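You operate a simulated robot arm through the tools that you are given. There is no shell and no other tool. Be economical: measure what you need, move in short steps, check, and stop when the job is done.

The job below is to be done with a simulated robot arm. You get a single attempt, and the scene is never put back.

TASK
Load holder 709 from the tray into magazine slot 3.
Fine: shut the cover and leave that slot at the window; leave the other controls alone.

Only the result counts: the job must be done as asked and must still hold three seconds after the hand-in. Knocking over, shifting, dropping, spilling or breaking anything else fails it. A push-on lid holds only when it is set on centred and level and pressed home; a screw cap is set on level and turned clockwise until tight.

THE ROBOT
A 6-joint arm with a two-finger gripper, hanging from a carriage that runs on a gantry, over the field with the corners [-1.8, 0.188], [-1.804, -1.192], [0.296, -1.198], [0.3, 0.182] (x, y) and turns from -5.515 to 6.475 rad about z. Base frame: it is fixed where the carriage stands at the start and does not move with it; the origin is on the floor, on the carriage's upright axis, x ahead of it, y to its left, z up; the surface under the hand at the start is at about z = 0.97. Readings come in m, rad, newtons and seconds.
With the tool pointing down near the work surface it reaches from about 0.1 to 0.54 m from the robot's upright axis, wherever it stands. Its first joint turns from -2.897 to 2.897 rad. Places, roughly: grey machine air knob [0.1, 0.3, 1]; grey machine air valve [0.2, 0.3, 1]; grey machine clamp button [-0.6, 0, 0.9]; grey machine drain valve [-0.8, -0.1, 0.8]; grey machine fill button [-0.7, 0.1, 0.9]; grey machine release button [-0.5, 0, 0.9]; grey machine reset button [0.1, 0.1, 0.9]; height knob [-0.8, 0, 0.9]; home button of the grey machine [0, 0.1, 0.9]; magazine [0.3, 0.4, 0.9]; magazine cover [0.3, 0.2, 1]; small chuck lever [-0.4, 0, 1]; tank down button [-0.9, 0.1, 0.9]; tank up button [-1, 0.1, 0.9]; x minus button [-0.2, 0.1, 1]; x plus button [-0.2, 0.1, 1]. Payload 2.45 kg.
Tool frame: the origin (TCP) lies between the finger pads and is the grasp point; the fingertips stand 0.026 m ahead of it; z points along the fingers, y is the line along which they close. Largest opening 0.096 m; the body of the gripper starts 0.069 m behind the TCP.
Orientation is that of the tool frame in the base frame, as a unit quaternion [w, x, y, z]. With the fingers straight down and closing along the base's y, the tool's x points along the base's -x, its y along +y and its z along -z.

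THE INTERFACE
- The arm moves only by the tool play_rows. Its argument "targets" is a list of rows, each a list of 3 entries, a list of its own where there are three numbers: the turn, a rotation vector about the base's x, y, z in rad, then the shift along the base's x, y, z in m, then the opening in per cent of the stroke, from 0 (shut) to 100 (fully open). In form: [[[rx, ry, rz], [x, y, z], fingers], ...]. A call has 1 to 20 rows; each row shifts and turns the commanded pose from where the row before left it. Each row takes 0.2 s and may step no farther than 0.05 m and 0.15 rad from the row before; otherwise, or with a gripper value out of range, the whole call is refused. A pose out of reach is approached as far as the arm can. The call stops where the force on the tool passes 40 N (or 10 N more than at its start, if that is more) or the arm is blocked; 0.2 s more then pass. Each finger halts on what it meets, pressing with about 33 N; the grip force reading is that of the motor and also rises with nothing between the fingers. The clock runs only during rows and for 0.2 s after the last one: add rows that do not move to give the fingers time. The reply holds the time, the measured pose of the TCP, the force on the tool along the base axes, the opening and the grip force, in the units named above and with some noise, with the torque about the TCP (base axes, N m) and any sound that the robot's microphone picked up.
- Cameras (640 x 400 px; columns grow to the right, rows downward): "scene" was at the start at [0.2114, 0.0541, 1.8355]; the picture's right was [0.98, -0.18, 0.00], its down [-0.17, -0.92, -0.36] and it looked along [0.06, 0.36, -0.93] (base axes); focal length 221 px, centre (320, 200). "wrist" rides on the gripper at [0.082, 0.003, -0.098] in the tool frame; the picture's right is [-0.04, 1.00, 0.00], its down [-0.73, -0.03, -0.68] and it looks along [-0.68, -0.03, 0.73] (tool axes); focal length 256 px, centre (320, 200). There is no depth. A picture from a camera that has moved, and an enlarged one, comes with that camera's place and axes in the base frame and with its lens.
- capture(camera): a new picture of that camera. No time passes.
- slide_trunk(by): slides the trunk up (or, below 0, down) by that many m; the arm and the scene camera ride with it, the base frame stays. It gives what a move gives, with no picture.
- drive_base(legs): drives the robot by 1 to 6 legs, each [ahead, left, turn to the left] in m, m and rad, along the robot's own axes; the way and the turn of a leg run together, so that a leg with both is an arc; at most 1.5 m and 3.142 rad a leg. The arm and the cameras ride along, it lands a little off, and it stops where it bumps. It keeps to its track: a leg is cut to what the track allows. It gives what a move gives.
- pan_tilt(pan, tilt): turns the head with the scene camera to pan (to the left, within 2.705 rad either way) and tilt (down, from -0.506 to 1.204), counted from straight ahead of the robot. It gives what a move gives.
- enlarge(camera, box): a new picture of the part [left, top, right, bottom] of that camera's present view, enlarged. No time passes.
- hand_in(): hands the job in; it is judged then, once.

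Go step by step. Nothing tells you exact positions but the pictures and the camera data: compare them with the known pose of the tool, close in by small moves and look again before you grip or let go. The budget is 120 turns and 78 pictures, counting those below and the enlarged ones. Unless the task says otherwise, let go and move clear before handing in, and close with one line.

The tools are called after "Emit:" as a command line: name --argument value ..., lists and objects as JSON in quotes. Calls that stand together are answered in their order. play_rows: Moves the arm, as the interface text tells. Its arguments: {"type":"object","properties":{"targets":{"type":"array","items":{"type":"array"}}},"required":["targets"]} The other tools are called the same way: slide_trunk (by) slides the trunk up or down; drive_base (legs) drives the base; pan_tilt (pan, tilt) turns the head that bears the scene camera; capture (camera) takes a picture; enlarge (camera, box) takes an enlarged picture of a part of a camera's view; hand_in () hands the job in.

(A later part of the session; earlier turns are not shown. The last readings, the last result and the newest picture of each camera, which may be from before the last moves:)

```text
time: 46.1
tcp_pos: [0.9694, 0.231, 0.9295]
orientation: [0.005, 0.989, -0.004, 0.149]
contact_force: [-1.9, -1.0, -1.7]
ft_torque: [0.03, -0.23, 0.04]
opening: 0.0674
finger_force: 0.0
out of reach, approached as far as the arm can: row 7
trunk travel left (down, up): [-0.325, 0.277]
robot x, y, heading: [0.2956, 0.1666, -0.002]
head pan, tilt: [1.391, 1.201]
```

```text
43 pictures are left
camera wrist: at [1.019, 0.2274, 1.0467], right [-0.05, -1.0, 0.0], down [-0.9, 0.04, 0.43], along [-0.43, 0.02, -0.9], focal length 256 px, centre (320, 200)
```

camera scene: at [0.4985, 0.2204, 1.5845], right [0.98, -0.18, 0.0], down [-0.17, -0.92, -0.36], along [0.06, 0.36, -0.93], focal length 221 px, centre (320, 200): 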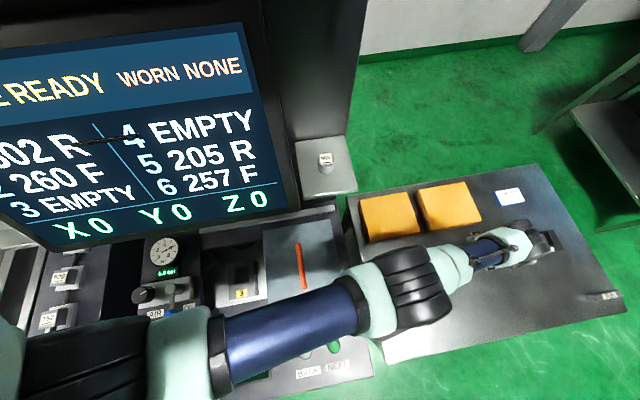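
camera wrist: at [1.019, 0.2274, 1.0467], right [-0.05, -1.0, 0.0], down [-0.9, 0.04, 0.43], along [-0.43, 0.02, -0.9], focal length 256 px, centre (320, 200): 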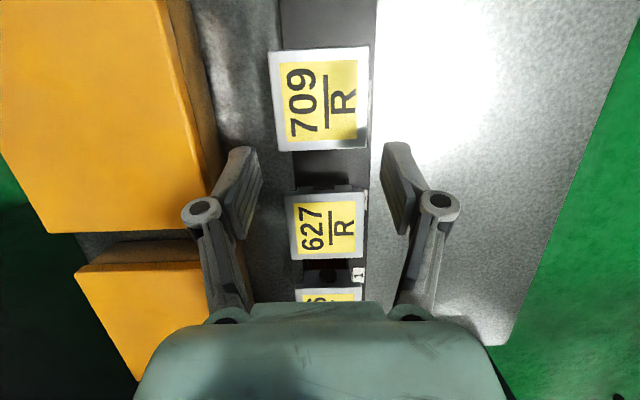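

Now 709 is clearly seen: its centre is about (1.007, 0.225), top z≈0.867, and it is roughly 6 cm square. I'll tilt slightly more, open to about 8 cm (the yellow box face is near y≈0.31), and move over it.

Emit:
play_rows --targets '[[[0, -0.1, 0], [0.0, -0.003, 0], 82], [[0, -0.1, 0], [0.018, -0.003, 0], 82], [[0, 0, 0], [0.02, 0, 0], 82], [[0, 0, 0], [0.0, 0, -0.01], 82]]'

Emit:
capture --camera "wrist"

```text
time: 47.1
tcp_pos: [1.0044, 0.2234, 0.9243]
orientation: [0.003, 0.968, -0.002, 0.25]
contact_force: [0.6, 0.8, 0.5]
ft_torque: [-0.01, 0.04, -0.06]
opening: 0.0788
finger_force: 0.1
out of reach, approached as far as the arm can: row 4
trunk travel left (down, up): [-0.325, 0.277]
robot x, y, heading: [0.2853, 0.1679, -0.004]
head pan, tilt: [1.391, 1.201]
```

```text
42 pictures are left
camera wrist: at [1.0297, 0.2214, 1.0493], right [-0.04, -1.0, -0.01], down [-0.97, 0.04, 0.24], along [-0.24, 0.02, -0.97], focal length 256 px, centre (320, 200)
```

wrist: 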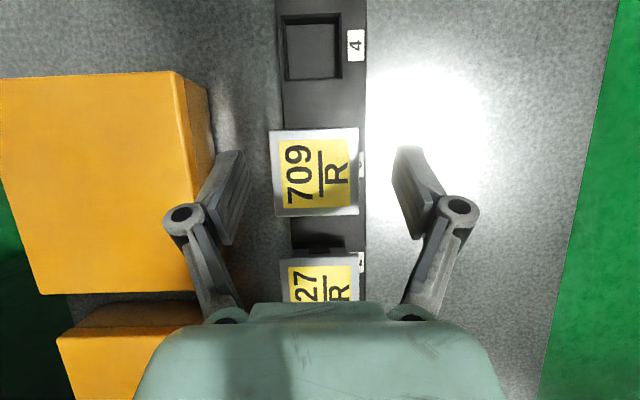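

Aligned within about 2 mm. I'll nudge y and use the trunk to descend straight down partway.

Emit:
play_rows --targets '[[[0, 0, 0], [0, 0.002, 0], 82]]'

Emit:
slide_trunk --by -0.03

Emit:
capture --camera "wrist"

```text
time: 47.5
tcp_pos: [1.0039, 0.2257, 0.9228]
orientation: [0.003, 0.969, -0.002, 0.249]
contact_force: [0.3, -0.5, 0.2]
ft_torque: [-0.04, -0.03, -0.04]
opening: 0.0788
finger_force: 0.1
trunk travel left (down, up): [-0.325, 0.277]
robot x, y, heading: [0.2893, 0.1674, -0.01]
head pan, tilt: [1.391, 1.201]
```

```text
time: 48.3
tcp_pos: [1.0026, 0.2252, 0.8935]
orientation: [0.002, 0.969, -0.002, 0.248]
contact_force: [-0.2, -0.2, -0.4]
ft_torque: [-0.01, -0.03, 0.02]
opening: 0.0784
finger_force: 0.0
trunk travel left (down, up): [-0.295, 0.307]
robot x, y, heading: [0.294, 0.1659, -0.005]
head pan, tilt: [1.391, 1.201]
```

```text
41 pictures are left
camera wrist: at [1.0289, 0.2235, 1.0184], right [-0.04, -1.0, -0.01], down [-0.97, 0.04, 0.24], along [-0.24, 0.02, -0.97], focal length 256 px, centre (320, 200)
```

wrist: 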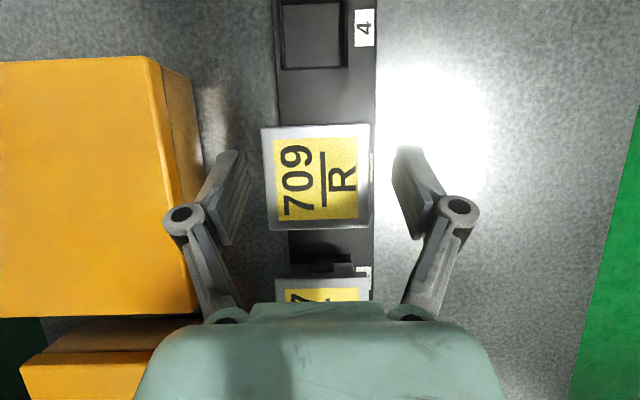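

Emit:
slide_trunk --by -0.025

Emit:
capture --camera "wrist"

Emit:
enlarge --camera "scene" --box '[400, 160, 600, 290]'

```text
time: 49.0
tcp_pos: [1.0051, 0.2258, 0.8676]
orientation: [0.004, 0.968, -0.003, 0.249]
contact_force: [-0.1, 0.5, -0.3]
ft_torque: [-0.02, 0.05, 0.03]
opening: 0.0785
finger_force: 0.0
trunk travel left (down, up): [-0.27, 0.332]
robot x, y, heading: [0.2912, 0.1698, -0.002]
head pan, tilt: [1.391, 1.201]
```

```text
40 pictures are left
camera wrist: at [1.0289, 0.2235, 0.9933], right [-0.04, -1.0, -0.01], down [-0.97, 0.04, 0.24], along [-0.24, 0.02, -0.97], focal length 256 px, centre (320, 200)
```

wrist: 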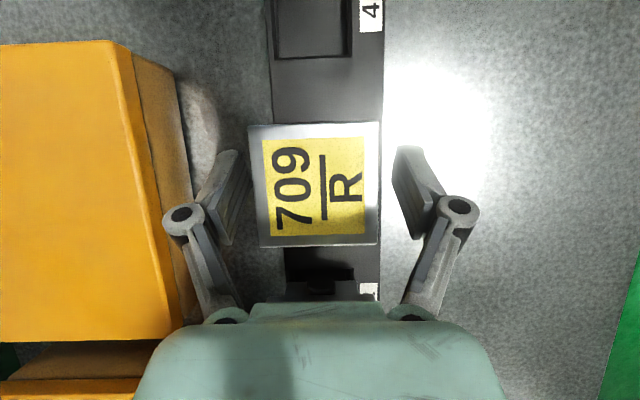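

```text
3.08 times, centred on (500, 225) of scene
camera zoom: at [0.5005, 0.2206, 1.5305], right [0.98, -0.18, 0.0], down [-0.17, -0.92, -0.36], along [0.07, 0.36, -0.93], focal length 681 px, centre (-234, 123)
```

zoom: 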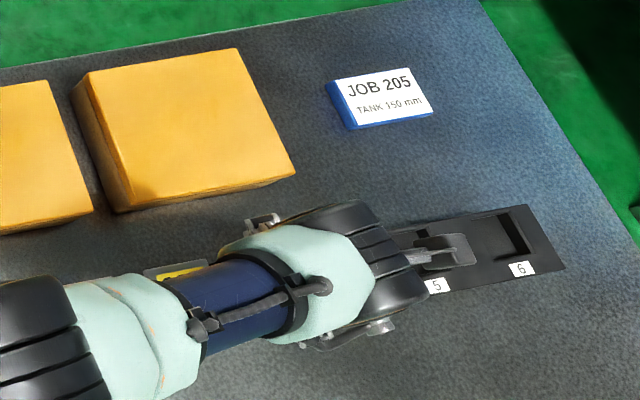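

The fingers straddle the holder. I'll close now.

Emit:
play_rows --targets '[[[0, 0, 0], [0, 0, 0], 60], [[0, 0, 0], [0, 0, 0], 40], [[0, 0, 0], [0, 0, 0], 40], [[0, 0, 0], [0, 0, 0], 40]]'

Emit:
capture --camera "wrist"

```text
time: 50.0
tcp_pos: [1.0033, 0.2257, 0.8681]
orientation: [0.003, 0.968, -0.002, 0.249]
contact_force: [-3.2, 1.1, 6.3]
ft_torque: [-0.01, 0.2, -0.02]
opening: 0.0611
finger_force: 32.9
trunk travel left (down, up): [-0.27, 0.332]
robot x, y, heading: [0.2903, 0.166, -0.009]
head pan, tilt: [1.391, 1.201]
```

```text
38 pictures are left
camera wrist: at [1.0289, 0.2238, 0.9937], right [-0.04, -1.0, -0.01], down [-0.97, 0.04, 0.24], along [-0.24, 0.02, -0.97], focal length 256 px, centre (320, 200)
```

wrist: 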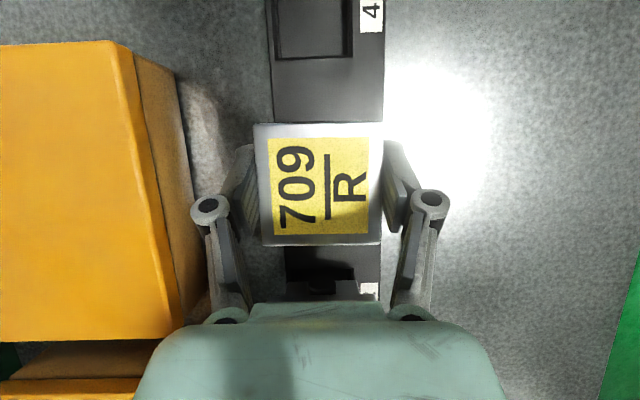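

Gripped at 61 mm. Lifting straight up with the trunk.

Emit:
slide_trunk --by 0.03

Emit:
slide_trunk --by 0.07

Emit:
capture --camera "wrist"

Emit:
capture --camera "scene"

```text
time: 50.7
tcp_pos: [1.0019, 0.2252, 0.8969]
orientation: [0.003, 0.969, -0.002, 0.248]
contact_force: [0.8, -0.3, -3.4]
ft_torque: [-0.01, -0.04, -0.02]
opening: 0.0608
finger_force: 32.8
trunk travel left (down, up): [-0.3, 0.302]
robot x, y, heading: [0.2873, 0.1666, -0.006]
head pan, tilt: [1.391, 1.201]
```

```text
time: 51.8
tcp_pos: [1.0029, 0.2243, 0.968]
orientation: [0.004, 0.969, -0.003, 0.248]
contact_force: [0.6, 0.1, -3.2]
ft_torque: [0.0, -0.02, 0.01]
opening: 0.0606
finger_force: 32.6
trunk travel left (down, up): [-0.37, 0.232]
robot x, y, heading: [0.2891, 0.1703, -0.004]
head pan, tilt: [1.391, 1.201]
```

```text
37 pictures are left
camera wrist: at [1.0284, 0.2234, 1.0929], right [-0.04, -1.0, -0.01], down [-0.97, 0.04, 0.24], along [-0.24, 0.02, -0.97], focal length 256 px, centre (320, 200)
```

wrist: 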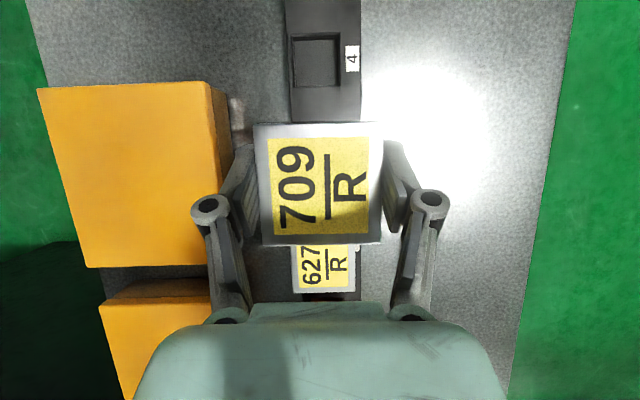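

```text
36 pictures are left
camera scene: at [0.5002, 0.2205, 1.6304], right [0.98, -0.18, 0.0], down [-0.17, -0.92, -0.36], along [0.07, 0.36, -0.93], focal length 221 px, centre (320, 200)
```

scene: 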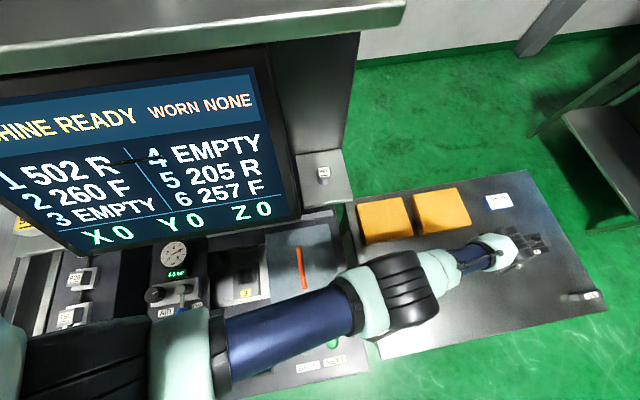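

The holder is held level and centred in the fingers. I'll raise the trunk, then drive the carriage clear (first −y, then −x), keeping the arm pose.

Emit:
slide_trunk --by 0.18

Emit:
drive_base --legs '[[0, -0.19, 0], [-0.49, 0, 0]]'

Emit:
capture --camera "scene"

```text
time: 53.8
tcp_pos: [1.002, 0.2248, 1.1475]
orientation: [0.003, 0.969, -0.002, 0.249]
contact_force: [-0.1, -0.5, -2.8]
ft_torque: [0.01, -0.02, 0.0]
opening: 0.0608
finger_force: 33.3
trunk travel left (down, up): [-0.55, 0.052]
robot x, y, heading: [0.2895, 0.1647, -0.006]
head pan, tilt: [1.391, 1.201]
```

```text
time: 57.9
tcp_pos: [0.5226, 0.0306, 1.1483]
orientation: [0.003, 0.969, -0.004, 0.249]
contact_force: [-0.7, 0.1, -1.7]
ft_torque: [0.01, 0.01, 0.02]
opening: 0.061
finger_force: 32.6
trunk travel left (down, up): [-0.55, 0.052]
robot x, y, heading: [-0.1903, -0.0297, -0.008]
head pan, tilt: [1.391, 1.201]
```

```text
35 pictures are left
camera scene: at [0.0197, 0.0276, 1.8104], right [0.98, -0.19, 0.0], down [-0.17, -0.92, -0.36], along [0.07, 0.36, -0.93], focal length 221 px, centre (320, 200)
```

scene: 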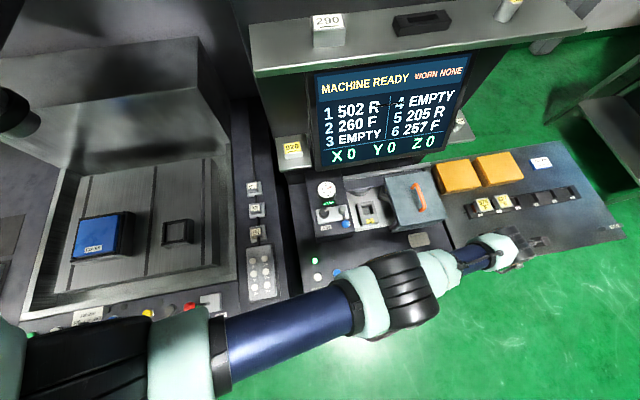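

Clear view of the open pocket now. I'll zoom in on it before moving over.

Emit:
enlarge --camera "scene" --box '[305, 160, 465, 260]'

Emit:
enlarge --camera "scene" --box '[450, 180, 600, 270]'

```text
4.00 times, centred on (385, 210) of scene
camera zoom: at [0.0197, 0.0276, 1.8104], right [0.98, -0.19, 0.0], down [-0.17, -0.92, -0.36], along [0.07, 0.36, -0.93], focal length 885 px, centre (60, 160)
```

zoom: 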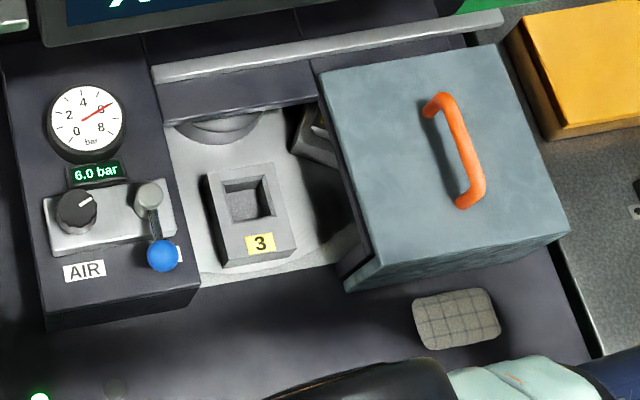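

```text
4.27 times, centred on (525, 225) of scene
camera zoom: at [0.0197, 0.0276, 1.8104], right [0.98, -0.19, 0.0], down [-0.17, -0.92, -0.36], along [0.07, 0.36, -0.93], focal length 944 px, centre (-555, 93)
```

zoom: 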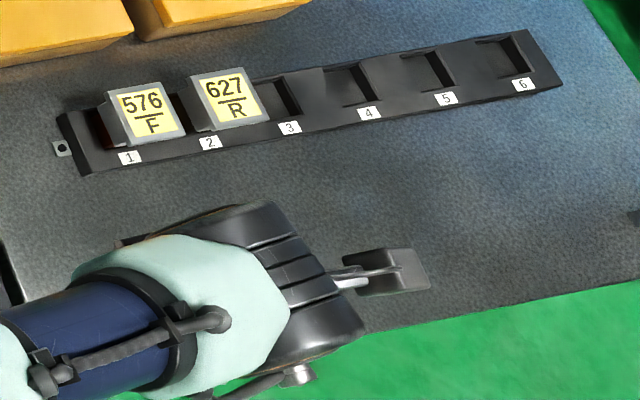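

Pocket centre is near (0.279, 0.298). Moving above it at safe height.

Emit:
play_rows --targets '[[[0, 0, 0], [-0.0305, 0.0334, 0], 40], [[0, 0, 0], [-0.0305, 0.0334, 0], 40], [[0, 0, 0], [-0.0305, 0.0334, 0], 40], [[0, 0, 0], [-0.0305, 0.0334, 0], 40], [[0, 0, 0], [-0.0305, 0.0334, 0], 40], [[0, 0, 0], [-0.0305, 0.0334, 0], 40], [[0, 0, 0], [-0.0305, 0.0334, 0], 40], [[0, 0, 0], [-0.0301, 0.0334, 0], 40]]'

Emit:
capture --camera "wrist"

Emit:
capture --camera "scene"

```text
time: 59.6
tcp_pos: [0.2792, 0.2973, 1.1475]
orientation: [0.004, 0.969, -0.004, 0.249]
contact_force: [-0.7, 1.0, -2.5]
ft_torque: [0.0, 0.0, 0.01]
opening: 0.061
finger_force: 32.7
trunk travel left (down, up): [-0.55, 0.052]
robot x, y, heading: [-0.1896, -0.0274, -0.004]
head pan, tilt: [1.391, 1.201]
```

```text
32 pictures are left
camera wrist: at [0.3044, 0.2949, 1.2732], right [-0.05, -1.0, -0.01], down [-0.97, 0.04, 0.24], along [-0.24, 0.02, -0.97], focal length 256 px, centre (320, 200)
```

wrist: 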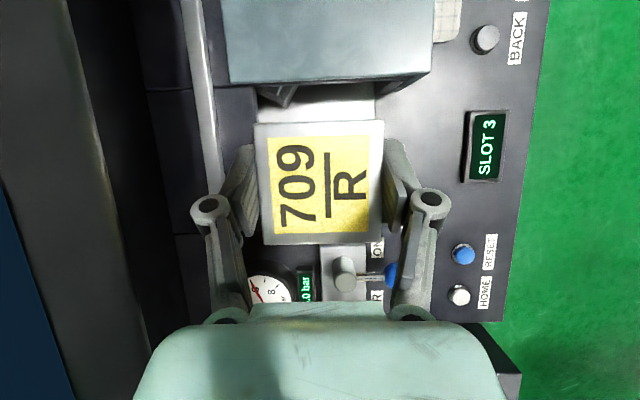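

```text
31 pictures are left
camera scene: at [0.0198, 0.0274, 1.8105], right [0.98, -0.19, 0.0], down [-0.17, -0.92, -0.36], along [0.07, 0.36, -0.93], focal length 221 px, centre (320, 200)
```

scene: 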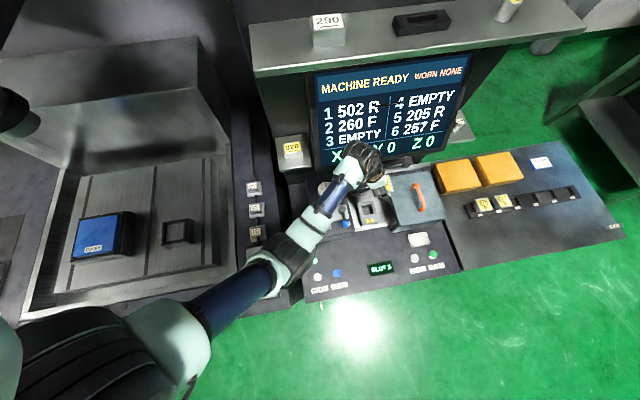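

Emit:
enlarge --camera "scene" --box '[320, 140, 440, 240]'

```text
4.00 times, centred on (380, 190) of scene
camera zoom: at [0.0198, 0.0274, 1.8105], right [0.98, -0.19, 0.0], down [-0.17, -0.92, -0.36], along [0.07, 0.36, -0.93], focal length 885 px, centre (80, 240)
```

zoom: 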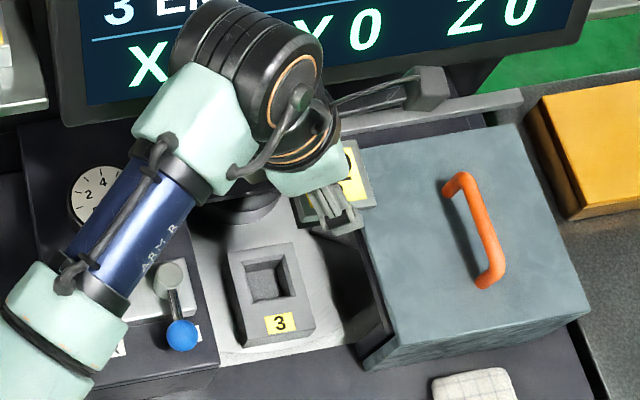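

The scene camera geometry checks well: the holder's corner projects within 2 px. Two-view fit puts the pocket at about (0.278, 0.294, 0.90). I'll descend partway and re-check alignment and valve clearance.

Emit:
play_rows --targets '[[[0, 0, 0], [-0.001, -0.003, -0.04], 40], [[0, 0, 0], [0, 0, -0.04], 40], [[0, 0, 0], [0, 0, -0.04], 40], [[0, 0, 0], [0, 0, -0.03], 40]]'

Emit:
enlarge --camera "scene" --box '[300, 140, 440, 260]'

Emit:
capture --camera "wrist"

```text
time: 60.6
tcp_pos: [0.2773, 0.2939, 0.9984]
orientation: [0.003, 0.968, -0.003, 0.249]
contact_force: [0.3, 0.1, -3.1]
ft_torque: [0.01, 0.0, -0.01]
opening: 0.0606
finger_force: 33.5
trunk travel left (down, up): [-0.55, 0.052]
robot x, y, heading: [-0.1901, -0.0237, -0.007]
head pan, tilt: [1.391, 1.201]
```

```text
3.33 times, centred on (370, 200) of scene
camera zoom: at [0.0197, 0.0275, 1.8105], right [0.98, -0.19, 0.0], down [-0.17, -0.92, -0.36], along [0.07, 0.36, -0.93], focal length 737 px, centre (153, 200)
```

zoom: 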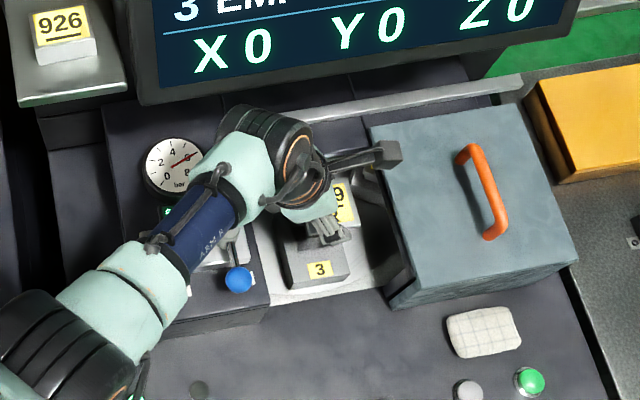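

```text
28 pictures are left
camera wrist: at [0.3037, 0.2917, 1.1234], right [-0.04, -1.0, -0.01], down [-0.97, 0.04, 0.24], along [-0.24, 0.02, -0.97], focal length 256 px, centre (320, 200)
```

wrist: 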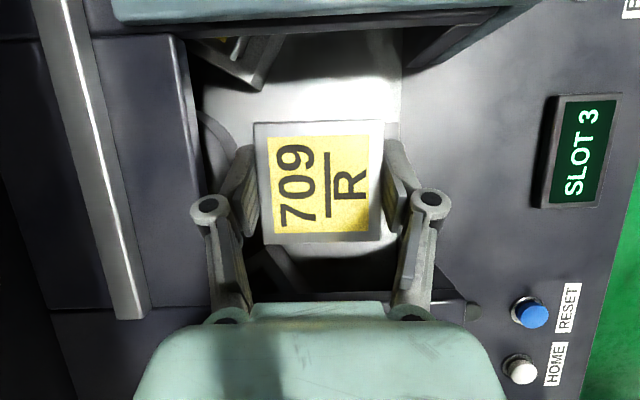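

Emit:
enlarge --camera "scene" --box '[345, 180, 395, 230]'

```text
8.00 times, centred on (370, 205) of scene
camera zoom: at [0.0197, 0.0275, 1.8105], right [0.98, -0.19, 0.0], down [-0.17, -0.92, -0.36], along [0.07, 0.36, -0.93], focal length 1770 px, centre (-80, 160)
```

zoom: 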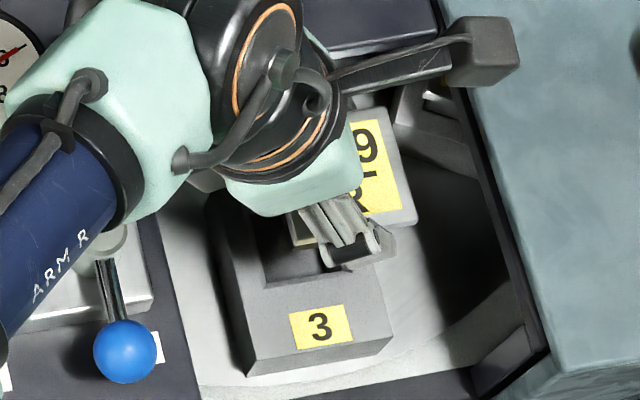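

The precise camera model suggests the pocket is nearer (0.2755, 0.2895). I'll verify by lifting and shifting −x so the wrist camera looks down on the pocket beside the holder.

Emit:
play_rows --targets '[[[0, 0, 0], [0, 0, 0.04], 40], [[0, 0, 0], [0, -0.004, 0.04], 40], [[0, 0, 0], [-0.02, 0, 0.04], 40], [[0, 0, 0], [-0.04, 0, 0], 40], [[0, 0, 0], [-0.04, 0, 0], 40]]'

Emit:
capture --camera "wrist"

Emit:
enlarge --camera "wrist" --box '[250, 20, 400, 130]'

```text
time: 61.9
tcp_pos: [0.178, 0.292, 1.1193]
orientation: [0.002, 0.969, -0.003, 0.248]
contact_force: [-0.1, -0.1, -3.2]
ft_torque: [-0.05, 0.08, 0.02]
opening: 0.0612
finger_force: 33.5
trunk travel left (down, up): [-0.55, 0.052]
robot x, y, heading: [-0.1919, -0.0286, -0.01]
head pan, tilt: [1.391, 1.201]
```

```text
26 pictures are left
camera wrist: at [0.2033, 0.2887, 1.2442], right [-0.05, -1.0, -0.01], down [-0.97, 0.04, 0.24], along [-0.24, 0.02, -0.97], focal length 256 px, centre (320, 200)
```

wrist: 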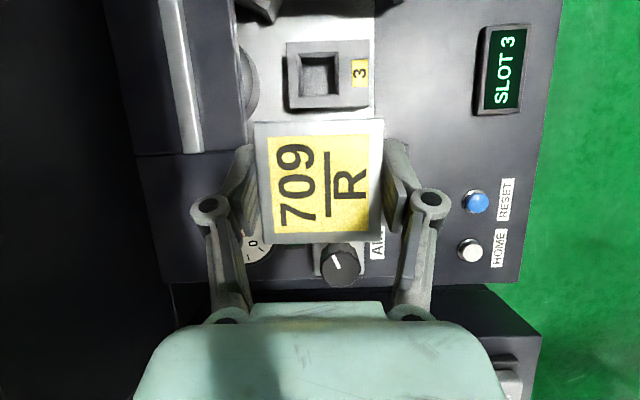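

```text
3.64 times, centred on (325, 75) of wrist
camera zoom: at [0.2033, 0.2887, 1.2442], right [-0.05, -1.0, -0.01], down [-0.97, 0.04, 0.24], along [-0.24, 0.02, -0.97], focal length 931 px, centre (302, 654)
```

zoom: 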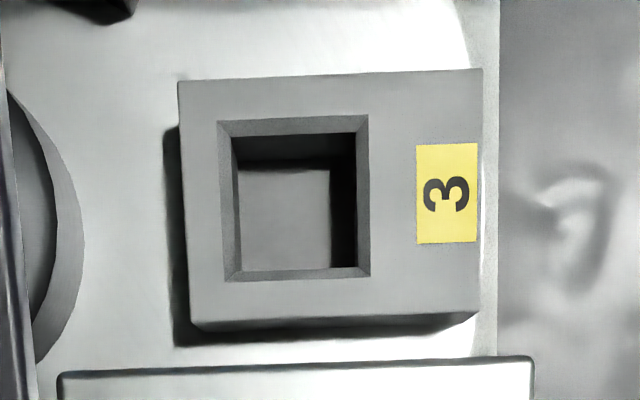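

Clear top view: the pocket has a chamfered lead-in, is aligned with the base axes, and is centred at about (0.275, 0.2915). I'll move there and descend in steps.

Emit:
play_rows --targets '[[[0, 0, 0], [0.04, 0, 0], 40], [[0, 0, 0], [0.04, 0, 0], 40], [[0, 0, 0], [0.017, 0.0005, -0.03], 40], [[0, 0, 0], [0, 0, -0.04], 40], [[0, 0, 0], [0, 0, -0.04], 40], [[0, 0, 0], [0, 0, -0.03], 40]]'

Emit:
enlarge --camera "scene" --box '[345, 180, 395, 230]'

Emit:
capture --camera "wrist"

```text
time: 63.2
tcp_pos: [0.2738, 0.2918, 0.9798]
orientation: [0.004, 0.968, -0.005, 0.249]
contact_force: [0.8, -0.8, -2.3]
ft_torque: [0.03, 0.02, 0.02]
opening: 0.0609
finger_force: 33.4
trunk travel left (down, up): [-0.55, 0.052]
robot x, y, heading: [-0.1935, -0.0234, -0.004]
head pan, tilt: [1.391, 1.201]
```

```text
8.00 times, centred on (370, 205) of scene
camera zoom: at [0.0197, 0.0275, 1.8105], right [0.98, -0.19, 0.0], down [-0.17, -0.92, -0.36], along [0.07, 0.36, -0.93], focal length 1770 px, centre (-80, 160)
```

zoom: 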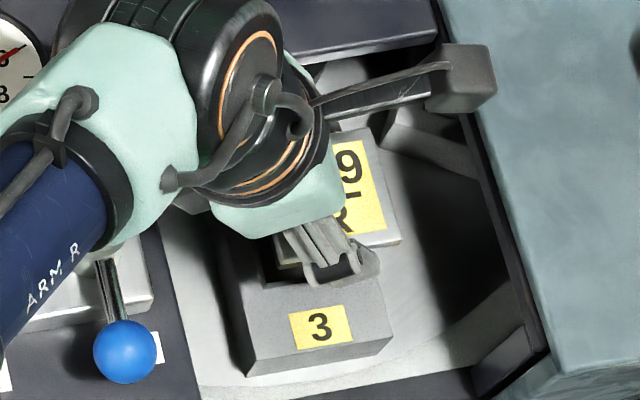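

```text
23 pictures are left
camera wrist: at [0.2993, 0.2886, 1.1045], right [-0.05, -1.0, -0.02], down [-0.97, 0.04, 0.24], along [-0.24, 0.03, -0.97], focal length 256 px, centre (320, 200)
```

wrist: 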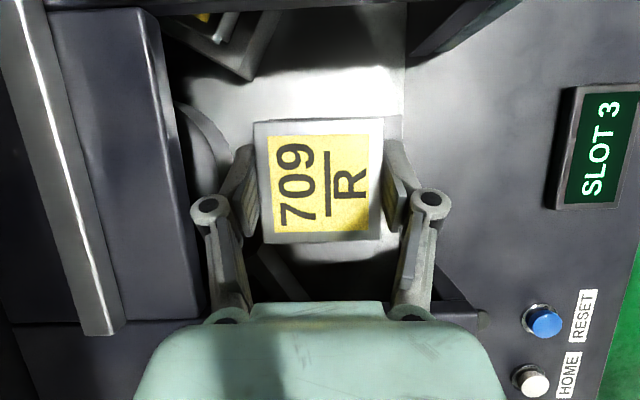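

Emit:
play_rows --targets '[[[0, 0, 0], [0.001, 0.001, -0.01], 40], [[0, 0, 0], [0, 0, -0.01], 40], [[0, 0, 0], [0, 0, -0.006], 40], [[0, 0, 0], [0, 0, -0.006], 40]]'

Emit:
enlarge --camera "scene" --box '[345, 180, 395, 230]'

```text
time: 64.2
tcp_pos: [0.2748, 0.2907, 0.947]
orientation: [0.003, 0.969, -0.004, 0.247]
contact_force: [0.3, -0.7, -3.3]
ft_torque: [0.01, -0.03, 0.02]
opening: 0.0607
finger_force: 33.4
trunk travel left (down, up): [-0.55, 0.052]
robot x, y, heading: [-0.1916, -0.0245, -0.007]
head pan, tilt: [1.391, 1.201]
```

```text
8.00 times, centred on (370, 205) of scene
camera zoom: at [0.0197, 0.0275, 1.8104], right [0.98, -0.19, 0.0], down [-0.17, -0.92, -0.36], along [0.07, 0.36, -0.93], focal length 1770 px, centre (-80, 160)
```

zoom: 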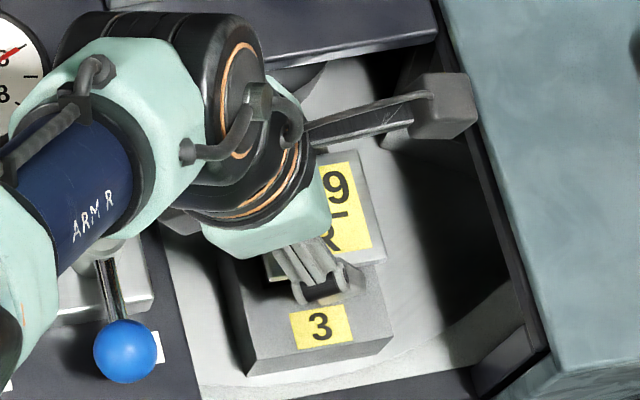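

Emit:
play_rows --targets '[[[0, 0, 0], [0, 0.0005, -0.005], 40], [[0, 0, 0], [0, 0, -0.005], 40], [[0, 0, 0], [0, 0, -0.005], 40]]'

```text
time: 65.0
tcp_pos: [0.2708, 0.291, 0.9441]
orientation: [0.004, 0.969, -0.004, 0.249]
contact_force: [-0.1, 0.4, -3.3]
ft_torque: [0.02, 0.02, 0.03]
opening: 0.0609
finger_force: 33.1
out of reach, approached as far as the arm can: row 1, 2, 3
trunk travel left (down, up): [-0.55, 0.052]
robot x, y, heading: [-0.1915, -0.0275, -0.008]
head pan, tilt: [1.391, 1.201]
```

The arm is at its reach limit, so I'll re-centre slightly higher and finish the descent with the trunk.

Emit:
play_rows --targets '[[[0, 0, 0], [0.002, 0, 0.01], 40], [[0, 0, 0], [0.002, 0, 0], 40], [[0, 0, 0], [0, 0, 0], 40]]'

Emit:
capture --camera "wrist"

```text
time: 65.8
tcp_pos: [0.2767, 0.294, 0.9514]
orientation: [0.004, 0.969, -0.004, 0.248]
contact_force: [-1.0, 0.4, -2.7]
ft_torque: [0.02, 0.03, 0.03]
opening: 0.0611
finger_force: 33.3
out of reach, approached as far as the arm can: row 1
trunk travel left (down, up): [-0.55, 0.052]
robot x, y, heading: [-0.1907, -0.0261, -0.009]
head pan, tilt: [1.391, 1.201]
```

```text
21 pictures are left
camera wrist: at [0.3018, 0.2905, 1.0774], right [-0.05, -1.0, -0.01], down [-0.97, 0.04, 0.24], along [-0.24, 0.02, -0.97], focal length 256 px, centre (320, 200)
```

wrist: 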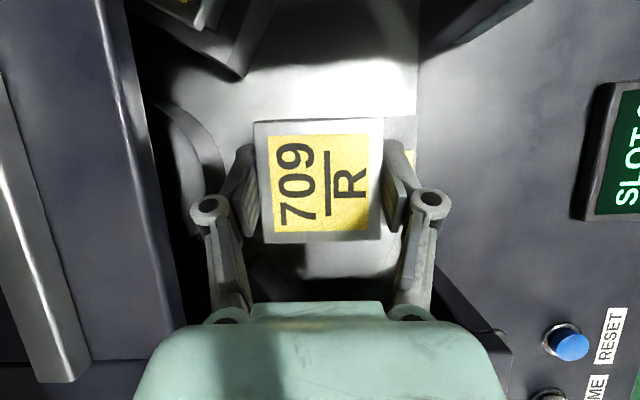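

Emit:
play_rows --targets '[[[0, 0, 0], [-0.0015, -0.001, 0.002], 40], [[0, 0, 0], [0, 0, 0], 40]]'

Emit:
slide_trunk --by -0.015

Emit:
enlarge --camera "scene" --box '[345, 180, 395, 230]'

```text
time: 66.5
tcp_pos: [0.2764, 0.2932, 0.9519]
orientation: [0.004, 0.969, -0.004, 0.248]
contact_force: [0.1, 1.1, -2.6]
ft_torque: [0.04, -0.01, 0.03]
opening: 0.0609
finger_force: 33.0
trunk travel left (down, up): [-0.55, 0.052]
robot x, y, heading: [-0.1944, -0.026, -0.005]
head pan, tilt: [1.391, 1.201]
```

```text
time: 67.1
tcp_pos: [0.2761, 0.294, 0.9377]
orientation: [0.002, 0.969, -0.004, 0.249]
contact_force: [-1.2, -2.0, 5.0]
ft_torque: [-0.23, -0.08, -0.03]
opening: 0.0608
finger_force: 33.5
trunk travel left (down, up): [-0.535, 0.067]
robot x, y, heading: [-0.1928, -0.0234, -0.011]
head pan, tilt: [1.391, 1.201]
```

```text
8.00 times, centred on (370, 205) of scene
camera zoom: at [0.0198, 0.0275, 1.7955], right [0.98, -0.19, 0.0], down [-0.17, -0.92, -0.36], along [0.07, 0.36, -0.93], focal length 1770 px, centre (-80, 160)
```

zoom: 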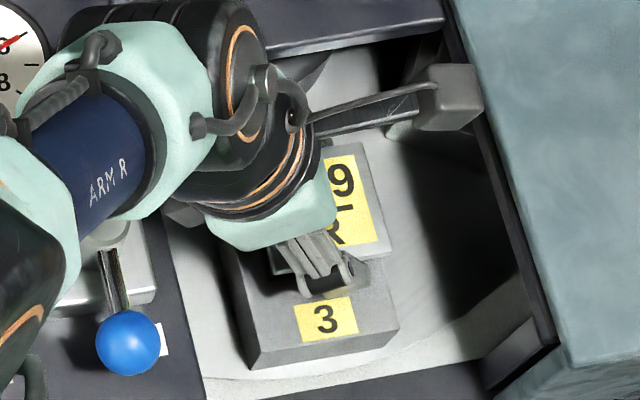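

Contact is made: torque places it at the −y fingertip on the pod top (z≈0.915), so the stem is in the pocket. I'll release gently.

Emit:
play_rows --targets '[[[0, 0, 0], [0, 0, 0], 62], [[0, 0, 0], [0, 0, 0], 66], [[0, 0, 0], [0, 0, 0], 72], [[0, 0, 0], [0, 0, 0], 78], [[0, 0, 0], [0, 0, 0], 78]]'

Emit:
capture --camera "wrist"

Emit:
enlarge --camera "scene" --box '[345, 180, 395, 230]'

```text
time: 68.3
tcp_pos: [0.2754, 0.2928, 0.9376]
orientation: [0.003, 0.969, -0.004, 0.249]
contact_force: [-0.6, -0.2, -1.3]
ft_torque: [0.0, 0.02, 0.0]
opening: 0.0749
finger_force: 0.0
trunk travel left (down, up): [-0.535, 0.067]
robot x, y, heading: [-0.1924, -0.0227, -0.006]
head pan, tilt: [1.391, 1.201]
```

```text
19 pictures are left
camera wrist: at [0.3014, 0.2906, 1.0632], right [-0.05, -1.0, -0.01], down [-0.97, 0.04, 0.24], along [-0.24, 0.02, -0.97], focal length 256 px, centre (320, 200)
```

wrist: 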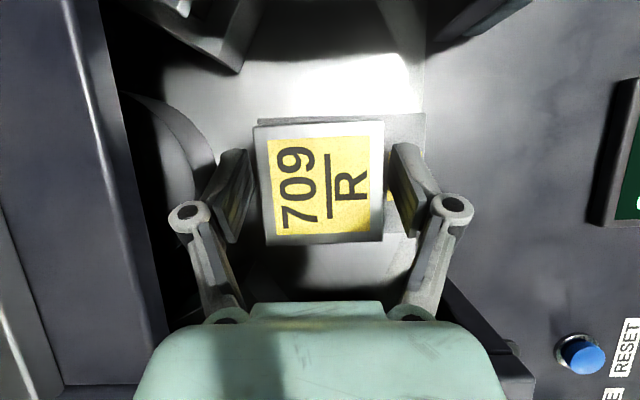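

```text
8.00 times, centred on (370, 205) of scene
camera zoom: at [0.0198, 0.0276, 1.7955], right [0.98, -0.19, 0.0], down [-0.17, -0.92, -0.36], along [0.07, 0.36, -0.93], focal length 1770 px, centre (-80, 160)
```

zoom: 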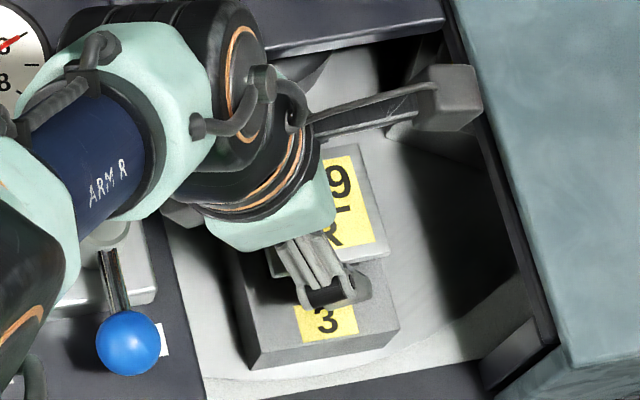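

Released and the holder settled a bit. Retreating straight up with the trunk and checking.

Emit:
slide_trunk --by 0.06

Emit:
play_rows --targets '[[[0, 0, 0], [0, 0, 0.04], 78], [[0, 0, 0], [0, 0, 0.04], 78], [[0, 0, 0], [-0.03, 0, 0.02], 78], [[0, 0, 0], [-0.03, 0, 0], 40]]'

Emit:
capture --camera "wrist"

Emit:
enlarge --camera "scene" --box '[330, 180, 400, 240]'

```text
time: 69.3
tcp_pos: [0.2756, 0.2929, 0.998]
orientation: [0.005, 0.969, -0.004, 0.248]
contact_force: [-1.0, 0.3, -0.3]
ft_torque: [0.0, -0.04, 0.03]
opening: 0.0747
finger_force: 0.1
trunk travel left (down, up): [-0.595, 0.007]
robot x, y, heading: [-0.1944, -0.0252, -0.008]
head pan, tilt: [1.391, 1.201]
```

```text
time: 70.5
tcp_pos: [0.3018, 0.3028, 1.04]
orientation: [0.016, 0.967, -0.036, 0.25]
contact_force: [0.0, 0.6, 0.3]
ft_torque: [0.02, 0.03, -0.02]
opening: 0.0383
finger_force: 0.1
out of reach, approached as far as the arm can: row 1, 2, 3, 4
trunk travel left (down, up): [-0.595, 0.007]
robot x, y, heading: [-0.1913, -0.0299, -0.026]
head pan, tilt: [1.391, 1.201]
stopped in row 4: the arm was blocked; the commanded pose is now the measured one
```

```text
17 pictures are left
camera wrist: at [0.3264, 0.2988, 1.1646], right [-0.11, -0.99, -0.01], down [-0.97, 0.11, 0.24], along [-0.24, 0.03, -0.97], focal length 256 px, centre (320, 200)
```

wrist: 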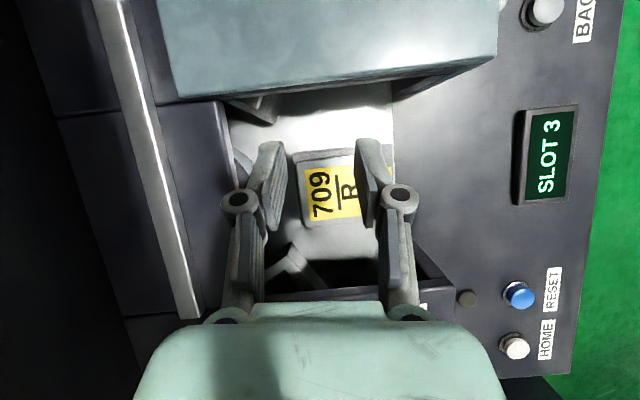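

```text
6.67 times, centred on (365, 210) of scene
camera zoom: at [0.0234, 0.0172, 1.8566], right [0.98, -0.2, 0.01], down [-0.18, -0.92, -0.35], along [0.08, 0.35, -0.94], focal length 1475 px, centre (20, 133)
```

zoom: 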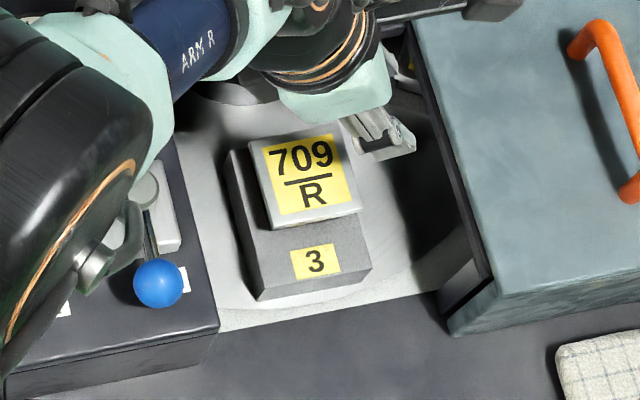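

Holder 709 sits in slot 3's pod. But the arm reports it was blocked while rising, so I'll look at the whole scene before moving further.

Emit:
capture --camera "scene"

```text
15 pictures are left
camera scene: at [0.0234, 0.0172, 1.8566], right [0.98, -0.2, 0.01], down [-0.18, -0.92, -0.35], along [0.08, 0.35, -0.94], focal length 221 px, centre (320, 200)
```

scene: 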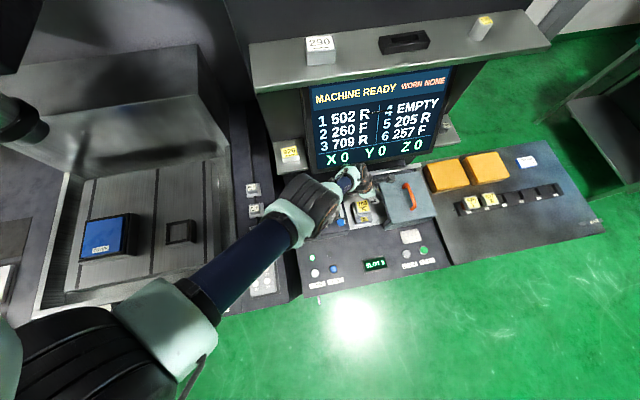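

The screen now reads "3 709 R", so the load is registered. I'll back the carriage away from the machine (−y) to free the arm.

Emit:
drive_base --legs '[[0, -0.15, 0]]'

Emit:
capture --camera "scene"

```text
time: 71.8
tcp_pos: [0.2899, 0.173, 1.0408]
orientation: [0.01, 0.968, -0.031, 0.249]
contact_force: [0.0, 0.0, 0.3]
ft_torque: [0.0, -0.01, 0.02]
opening: 0.0386
finger_force: 0.1
trunk travel left (down, up): [-0.595, 0.007]
robot x, y, heading: [-0.1973, -0.1765, -0.014]
head pan, tilt: [1.391, 1.201]
```

```text
14 pictures are left
camera scene: at [0.019, -0.126, 1.8555], right [0.98, -0.2, 0.0], down [-0.18, -0.91, -0.36], along [0.07, 0.36, -0.93], focal length 221 px, centre (320, 200)
```

scene: 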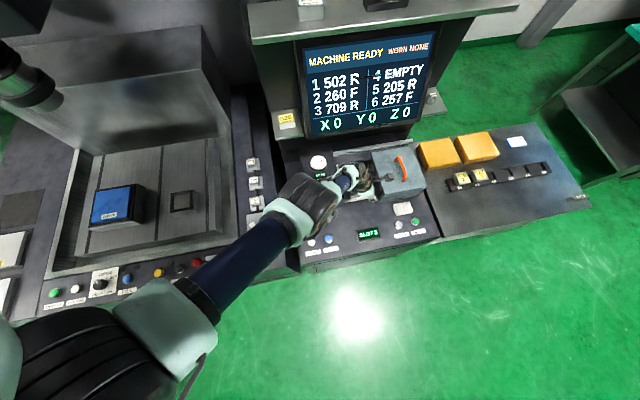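

The arm is free. Now I'll draw the hand back, remove the tilt, and turn it to close along x for the cover handle.

Emit:
play_rows --targets '[[[0, 0, 0], [0, -0.045, 0.01], 50], [[0, 0, 0], [0, -0.045, 0.01], 50], [[0, 0, 0], [0, -0.045, 0.01], 50], [[0, 0.126, 0], [-0.01, -0.03, 0.01], 50], [[0, 0.126, 0], [-0.01, 0, 0.01], 50], [[0, 0.126, 0], [-0.01, 0, 0], 50], [[0, 0.126, 0], [-0.01, 0, 0], 50]]'

```text
time: 73.5
tcp_pos: [0.2978, 0.0465, 1.0398]
orientation: [0.016, 1.0, -0.026, 0.0]
contact_force: [0.9, 0.7, 0.8]
ft_torque: [-0.01, 0.06, 0.01]
opening: 0.0479
finger_force: 0.1
out of reach, approached as far as the arm can: row 1, 2, 3, 4, 6, 7
trunk travel left (down, up): [-0.595, 0.007]
robot x, y, heading: [-0.1925, -0.1762, -0.016]
head pan, tilt: [1.391, 1.201]
```

Emit:
play_rows --targets '[[[0.032, 0, 0], [-0.02, -0.02, 0], 50], [[0, 0, -0.1381], [-0.02, -0.02, 0], 50], [[0, 0, -0.1381], [-0.02, -0.02, 0], 50], [[0, 0, -0.1381], [-0.02, -0.02, 0.01], 50], [[0, 0, -0.1381], [-0.02, 0, 0.01], 50], [[0, 0, -0.1381], [0, 0, 0.02], 50], [[0, 0, -0.1381], [0, 0, 0.02], 50], [[0, 0, -0.1381], [0, 0, 0.01], 50], [[0, 0, -0.1381], [0, 0, 0], 50], [[0, 0, -0.1381], [0, 0, 0], 50], [[0, 0, -0.1381], [0, 0, 0], 50], [[0, 0, -0.1381], [0, 0, 0], 50]]'

```text
time: 76.0
tcp_pos: [0.3001, 0.0051, 1.0217]
orientation: [-0.001, -0.706, 0.709, 0.001]
contact_force: [0.8, -0.6, 0.2]
ft_torque: [-0.01, 0.0, 0.0]
opening: 0.0481
finger_force: 0.0
out of reach, approached as far as the arm can: row 1, 2, 3, 4, 5, 6, 7, 8
trunk travel left (down, up): [-0.595, 0.007]
robot x, y, heading: [-0.1936, -0.1764, -0.021]
head pan, tilt: [1.391, 1.201]
```

Emit:
play_rows --targets '[[[0, 0, 0], [-0.04, 0.0, 0], 50], [[0, 0, 0], [-0.04, 0, 0], 50], [[0, 0, 0], [-0.04, 0, 0], 50], [[0, 0, 0], [0, 0, 0.03], 50], [[0, 0, 0], [0, 0, 0.03], 50], [[0, 0, 0], [0, 0, 0.03], 50]]'

Emit:
capture --camera "scene"

```text
time: 77.5
tcp_pos: [0.2784, 0.0493, 1.0196]
orientation: [0.001, 0.708, -0.707, -0.001]
contact_force: [0.0, -0.7, 0.2]
ft_torque: [0.01, -0.06, -0.02]
opening: 0.0478
finger_force: 0.1
out of reach, approached as far as the arm can: row 1, 2, 3, 4, 5, 6
trunk travel left (down, up): [-0.595, 0.007]
robot x, y, heading: [-0.1935, -0.1818, -0.016]
head pan, tilt: [1.391, 1.201]
```

```text
13 pictures are left
camera scene: at [0.019, -0.1261, 1.8554], right [0.98, -0.2, 0.0], down [-0.18, -0.91, -0.36], along [0.07, 0.36, -0.93], focal length 221 px, centre (320, 200)
```

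scene: 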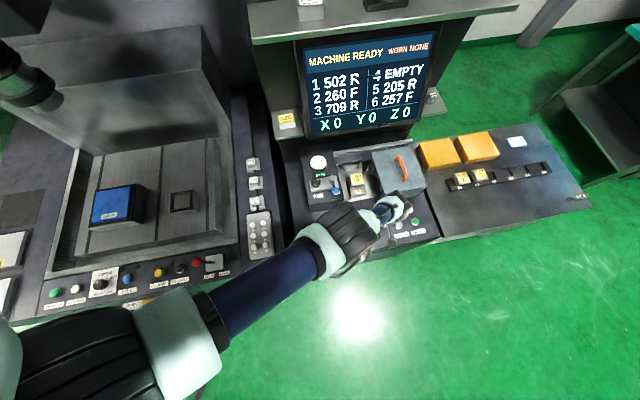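

The arm seems stuck on a limit at this radius. I'll test by lowering a little, then moving inward.

Emit:
play_rows --targets '[[[0, 0, 0], [0, -0.02, -0.02], 50], [[0, 0, 0], [0, -0.02, -0.02], 50], [[0, 0, 0], [0, -0.03, 0], 50], [[0, 0, 0], [0, -0.04, 0], 50], [[0, 0, 0], [0, -0.04, 0], 50]]'

```text
time: 78.7
tcp_pos: [0.2864, -0.1001, 0.9744]
orientation: [0.001, 0.708, -0.707, -0.001]
contact_force: [-0.2, 0.7, -0.2]
ft_torque: [-0.05, -0.01, 0.04]
opening: 0.0479
finger_force: 0.1
out of reach, approached as far as the arm can: row 2, 3, 4, 5
trunk travel left (down, up): [-0.595, 0.007]
robot x, y, heading: [-0.1959, -0.1787, -0.018]
head pan, tilt: [1.391, 1.201]
```

In the current arm branch the hand works at radius ≥0.53, which is enough for the cover if the carriage stands well back. I'll drive to about (0.29, −0.45) and swing the hand around at radius 0.58.

Emit:
drive_base --legs '[[0.486, 0, 0], [0, -0.27, 0]]'

Emit:
play_rows --targets '[[[0, 0, 0], [0.03, 0, 0.03], 50], [[0, 0, 0], [0.03, 0, 0.03], 50], [[0, 0, 0], [0.03, 0, 0.035], 50], [[0, 0, 0], [-0.0075, 0.0426, 0], 50], [[0, 0, 0], [-0.0107, 0.0418, 0], 50], [[0, 0, 0], [-0.0139, 0.041, 0], 50], [[0, 0, 0], [-0.0168, 0.0398, 0], 50], [[0, 0, 0], [-0.0198, 0.0385, 0], 50], [[0, 0, 0], [-0.0225, 0.0368, 0], 50], [[0, 0, 0], [-0.0252, 0.0351, 0], 50], [[0, 0, 0], [-0.0277, 0.0331, 0], 50], [[0, 0, 0], [-0.0302, 0.0308, 0], 50], [[0, 0, 0], [-0.0325, 0.0286, 0], 50], [[0, 0, 0], [-0.0342, 0.026, 0], 50], [[0, 0, 0], [-0.0363, 0.0233, 0], 50], [[0, 0, 0], [-0.0379, 0.0206, 0], 50], [[0, 0, 0], [-0.0394, 0.0178, 0], 50], [[0, 0, 0], [-0.0411, 0.015, 0], 50]]'

Emit:
capture --camera "scene"

```text
time: 83.0
tcp_pos: [0.7599, -0.3888, 0.9748]
orientation: [-0.001, -0.703, 0.711, 0.0]
contact_force: [-0.1, -0.6, 0.0]
ft_torque: [0.0, 0.01, -0.01]
opening: 0.048
finger_force: 0.0
trunk travel left (down, up): [-0.595, 0.007]
robot x, y, heading: [0.2785, -0.4556, -0.033]
head pan, tilt: [1.391, 1.201]
```

```text
time: 86.8
tcp_pos: [0.4472, 0.0806, 1.0712]
orientation: [-0.001, -0.702, 0.712, 0.001]
contact_force: [0.2, -0.4, 0.4]
ft_torque: [-0.01, 0.04, 0.01]
opening: 0.0481
finger_force: 0.1
out of reach, approached as far as the arm can: row 2
trunk travel left (down, up): [-0.595, 0.007]
robot x, y, heading: [0.2775, -0.4572, -0.033]
head pan, tilt: [1.391, 1.201]
```

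```text
12 pictures are left
camera scene: at [0.4924, -0.4092, 1.8555], right [0.98, -0.21, 0.0], down [-0.19, -0.91, -0.36], along [0.08, 0.35, -0.93], focal length 221 px, centre (320, 200)
```

scene: 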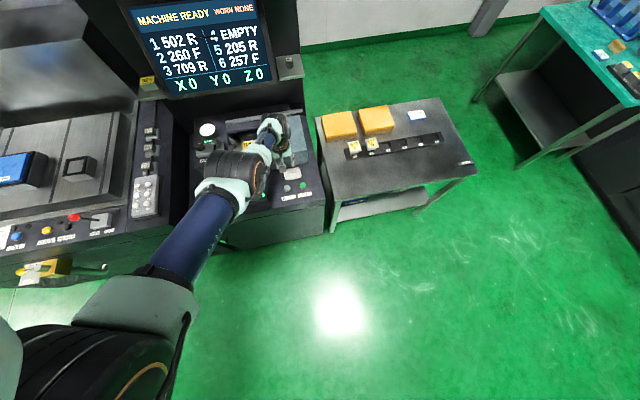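

Works well. I'll drive in +y so the hand comes above the handle, then check with the wrist camera.

Emit:
drive_base --legs '[[0.012, 0.185, 0.03]]'

Emit:
capture --camera "wrist"

```text
time: 88.3
tcp_pos: [0.4457, 0.2671, 1.0718]
orientation: [0.0, 0.714, -0.701, -0.001]
contact_force: [-0.7, 0.0, 0.8]
ft_torque: [-0.01, 0.01, 0.01]
opening: 0.048
finger_force: 0.0
trunk travel left (down, up): [-0.595, 0.007]
robot x, y, heading: [0.2936, -0.2773, 0.002]
head pan, tilt: [1.391, 1.201]
```

```text
11 pictures are left
camera wrist: at [0.4453, 0.1856, 1.1702], right [-1.0, 0.02, 0.0], down [0.02, 0.73, 0.68], along [0.01, 0.68, -0.73], focal length 256 px, centre (320, 200)
```

wrist: 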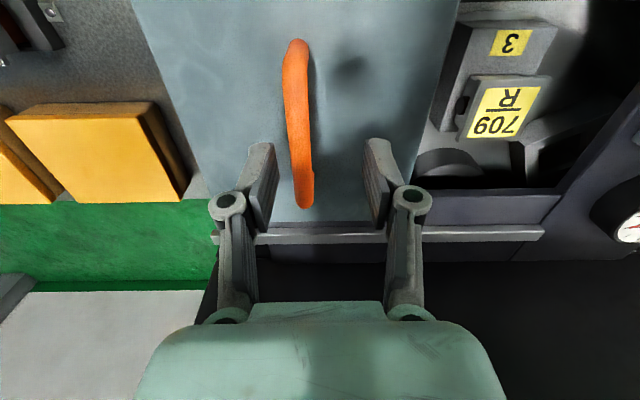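

Emit:
play_rows --targets '[[[0, 0, -0.018], [0.018, 0.003, 0], 50], [[0, 0, 0], [0, 0, -0.02], 50], [[0, 0, 0], [0, 0, -0.01], 50]]'

Emit:
capture --camera "wrist"

```text
time: 89.1
tcp_pos: [0.4583, 0.2507, 1.0537]
orientation: [-0.001, -0.707, 0.707, 0.001]
contact_force: [0.8, -0.2, -0.5]
ft_torque: [0.04, -0.02, 0.0]
opening: 0.0478
finger_force: 0.0
out of reach, approached as far as the arm can: row 1, 2
trunk travel left (down, up): [-0.595, 0.007]
robot x, y, heading: [0.2934, -0.2769, 0.003]
head pan, tilt: [1.391, 1.201]
```

```text
10 pictures are left
camera wrist: at [0.4561, 0.1703, 1.1533], right [-1.0, 0.04, 0.0], down [0.03, 0.73, 0.68], along [0.02, 0.68, -0.73], focal length 256 px, centre (320, 200)
```

wrist: 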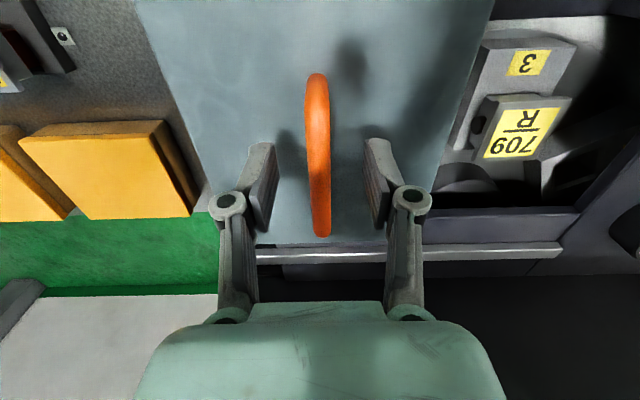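

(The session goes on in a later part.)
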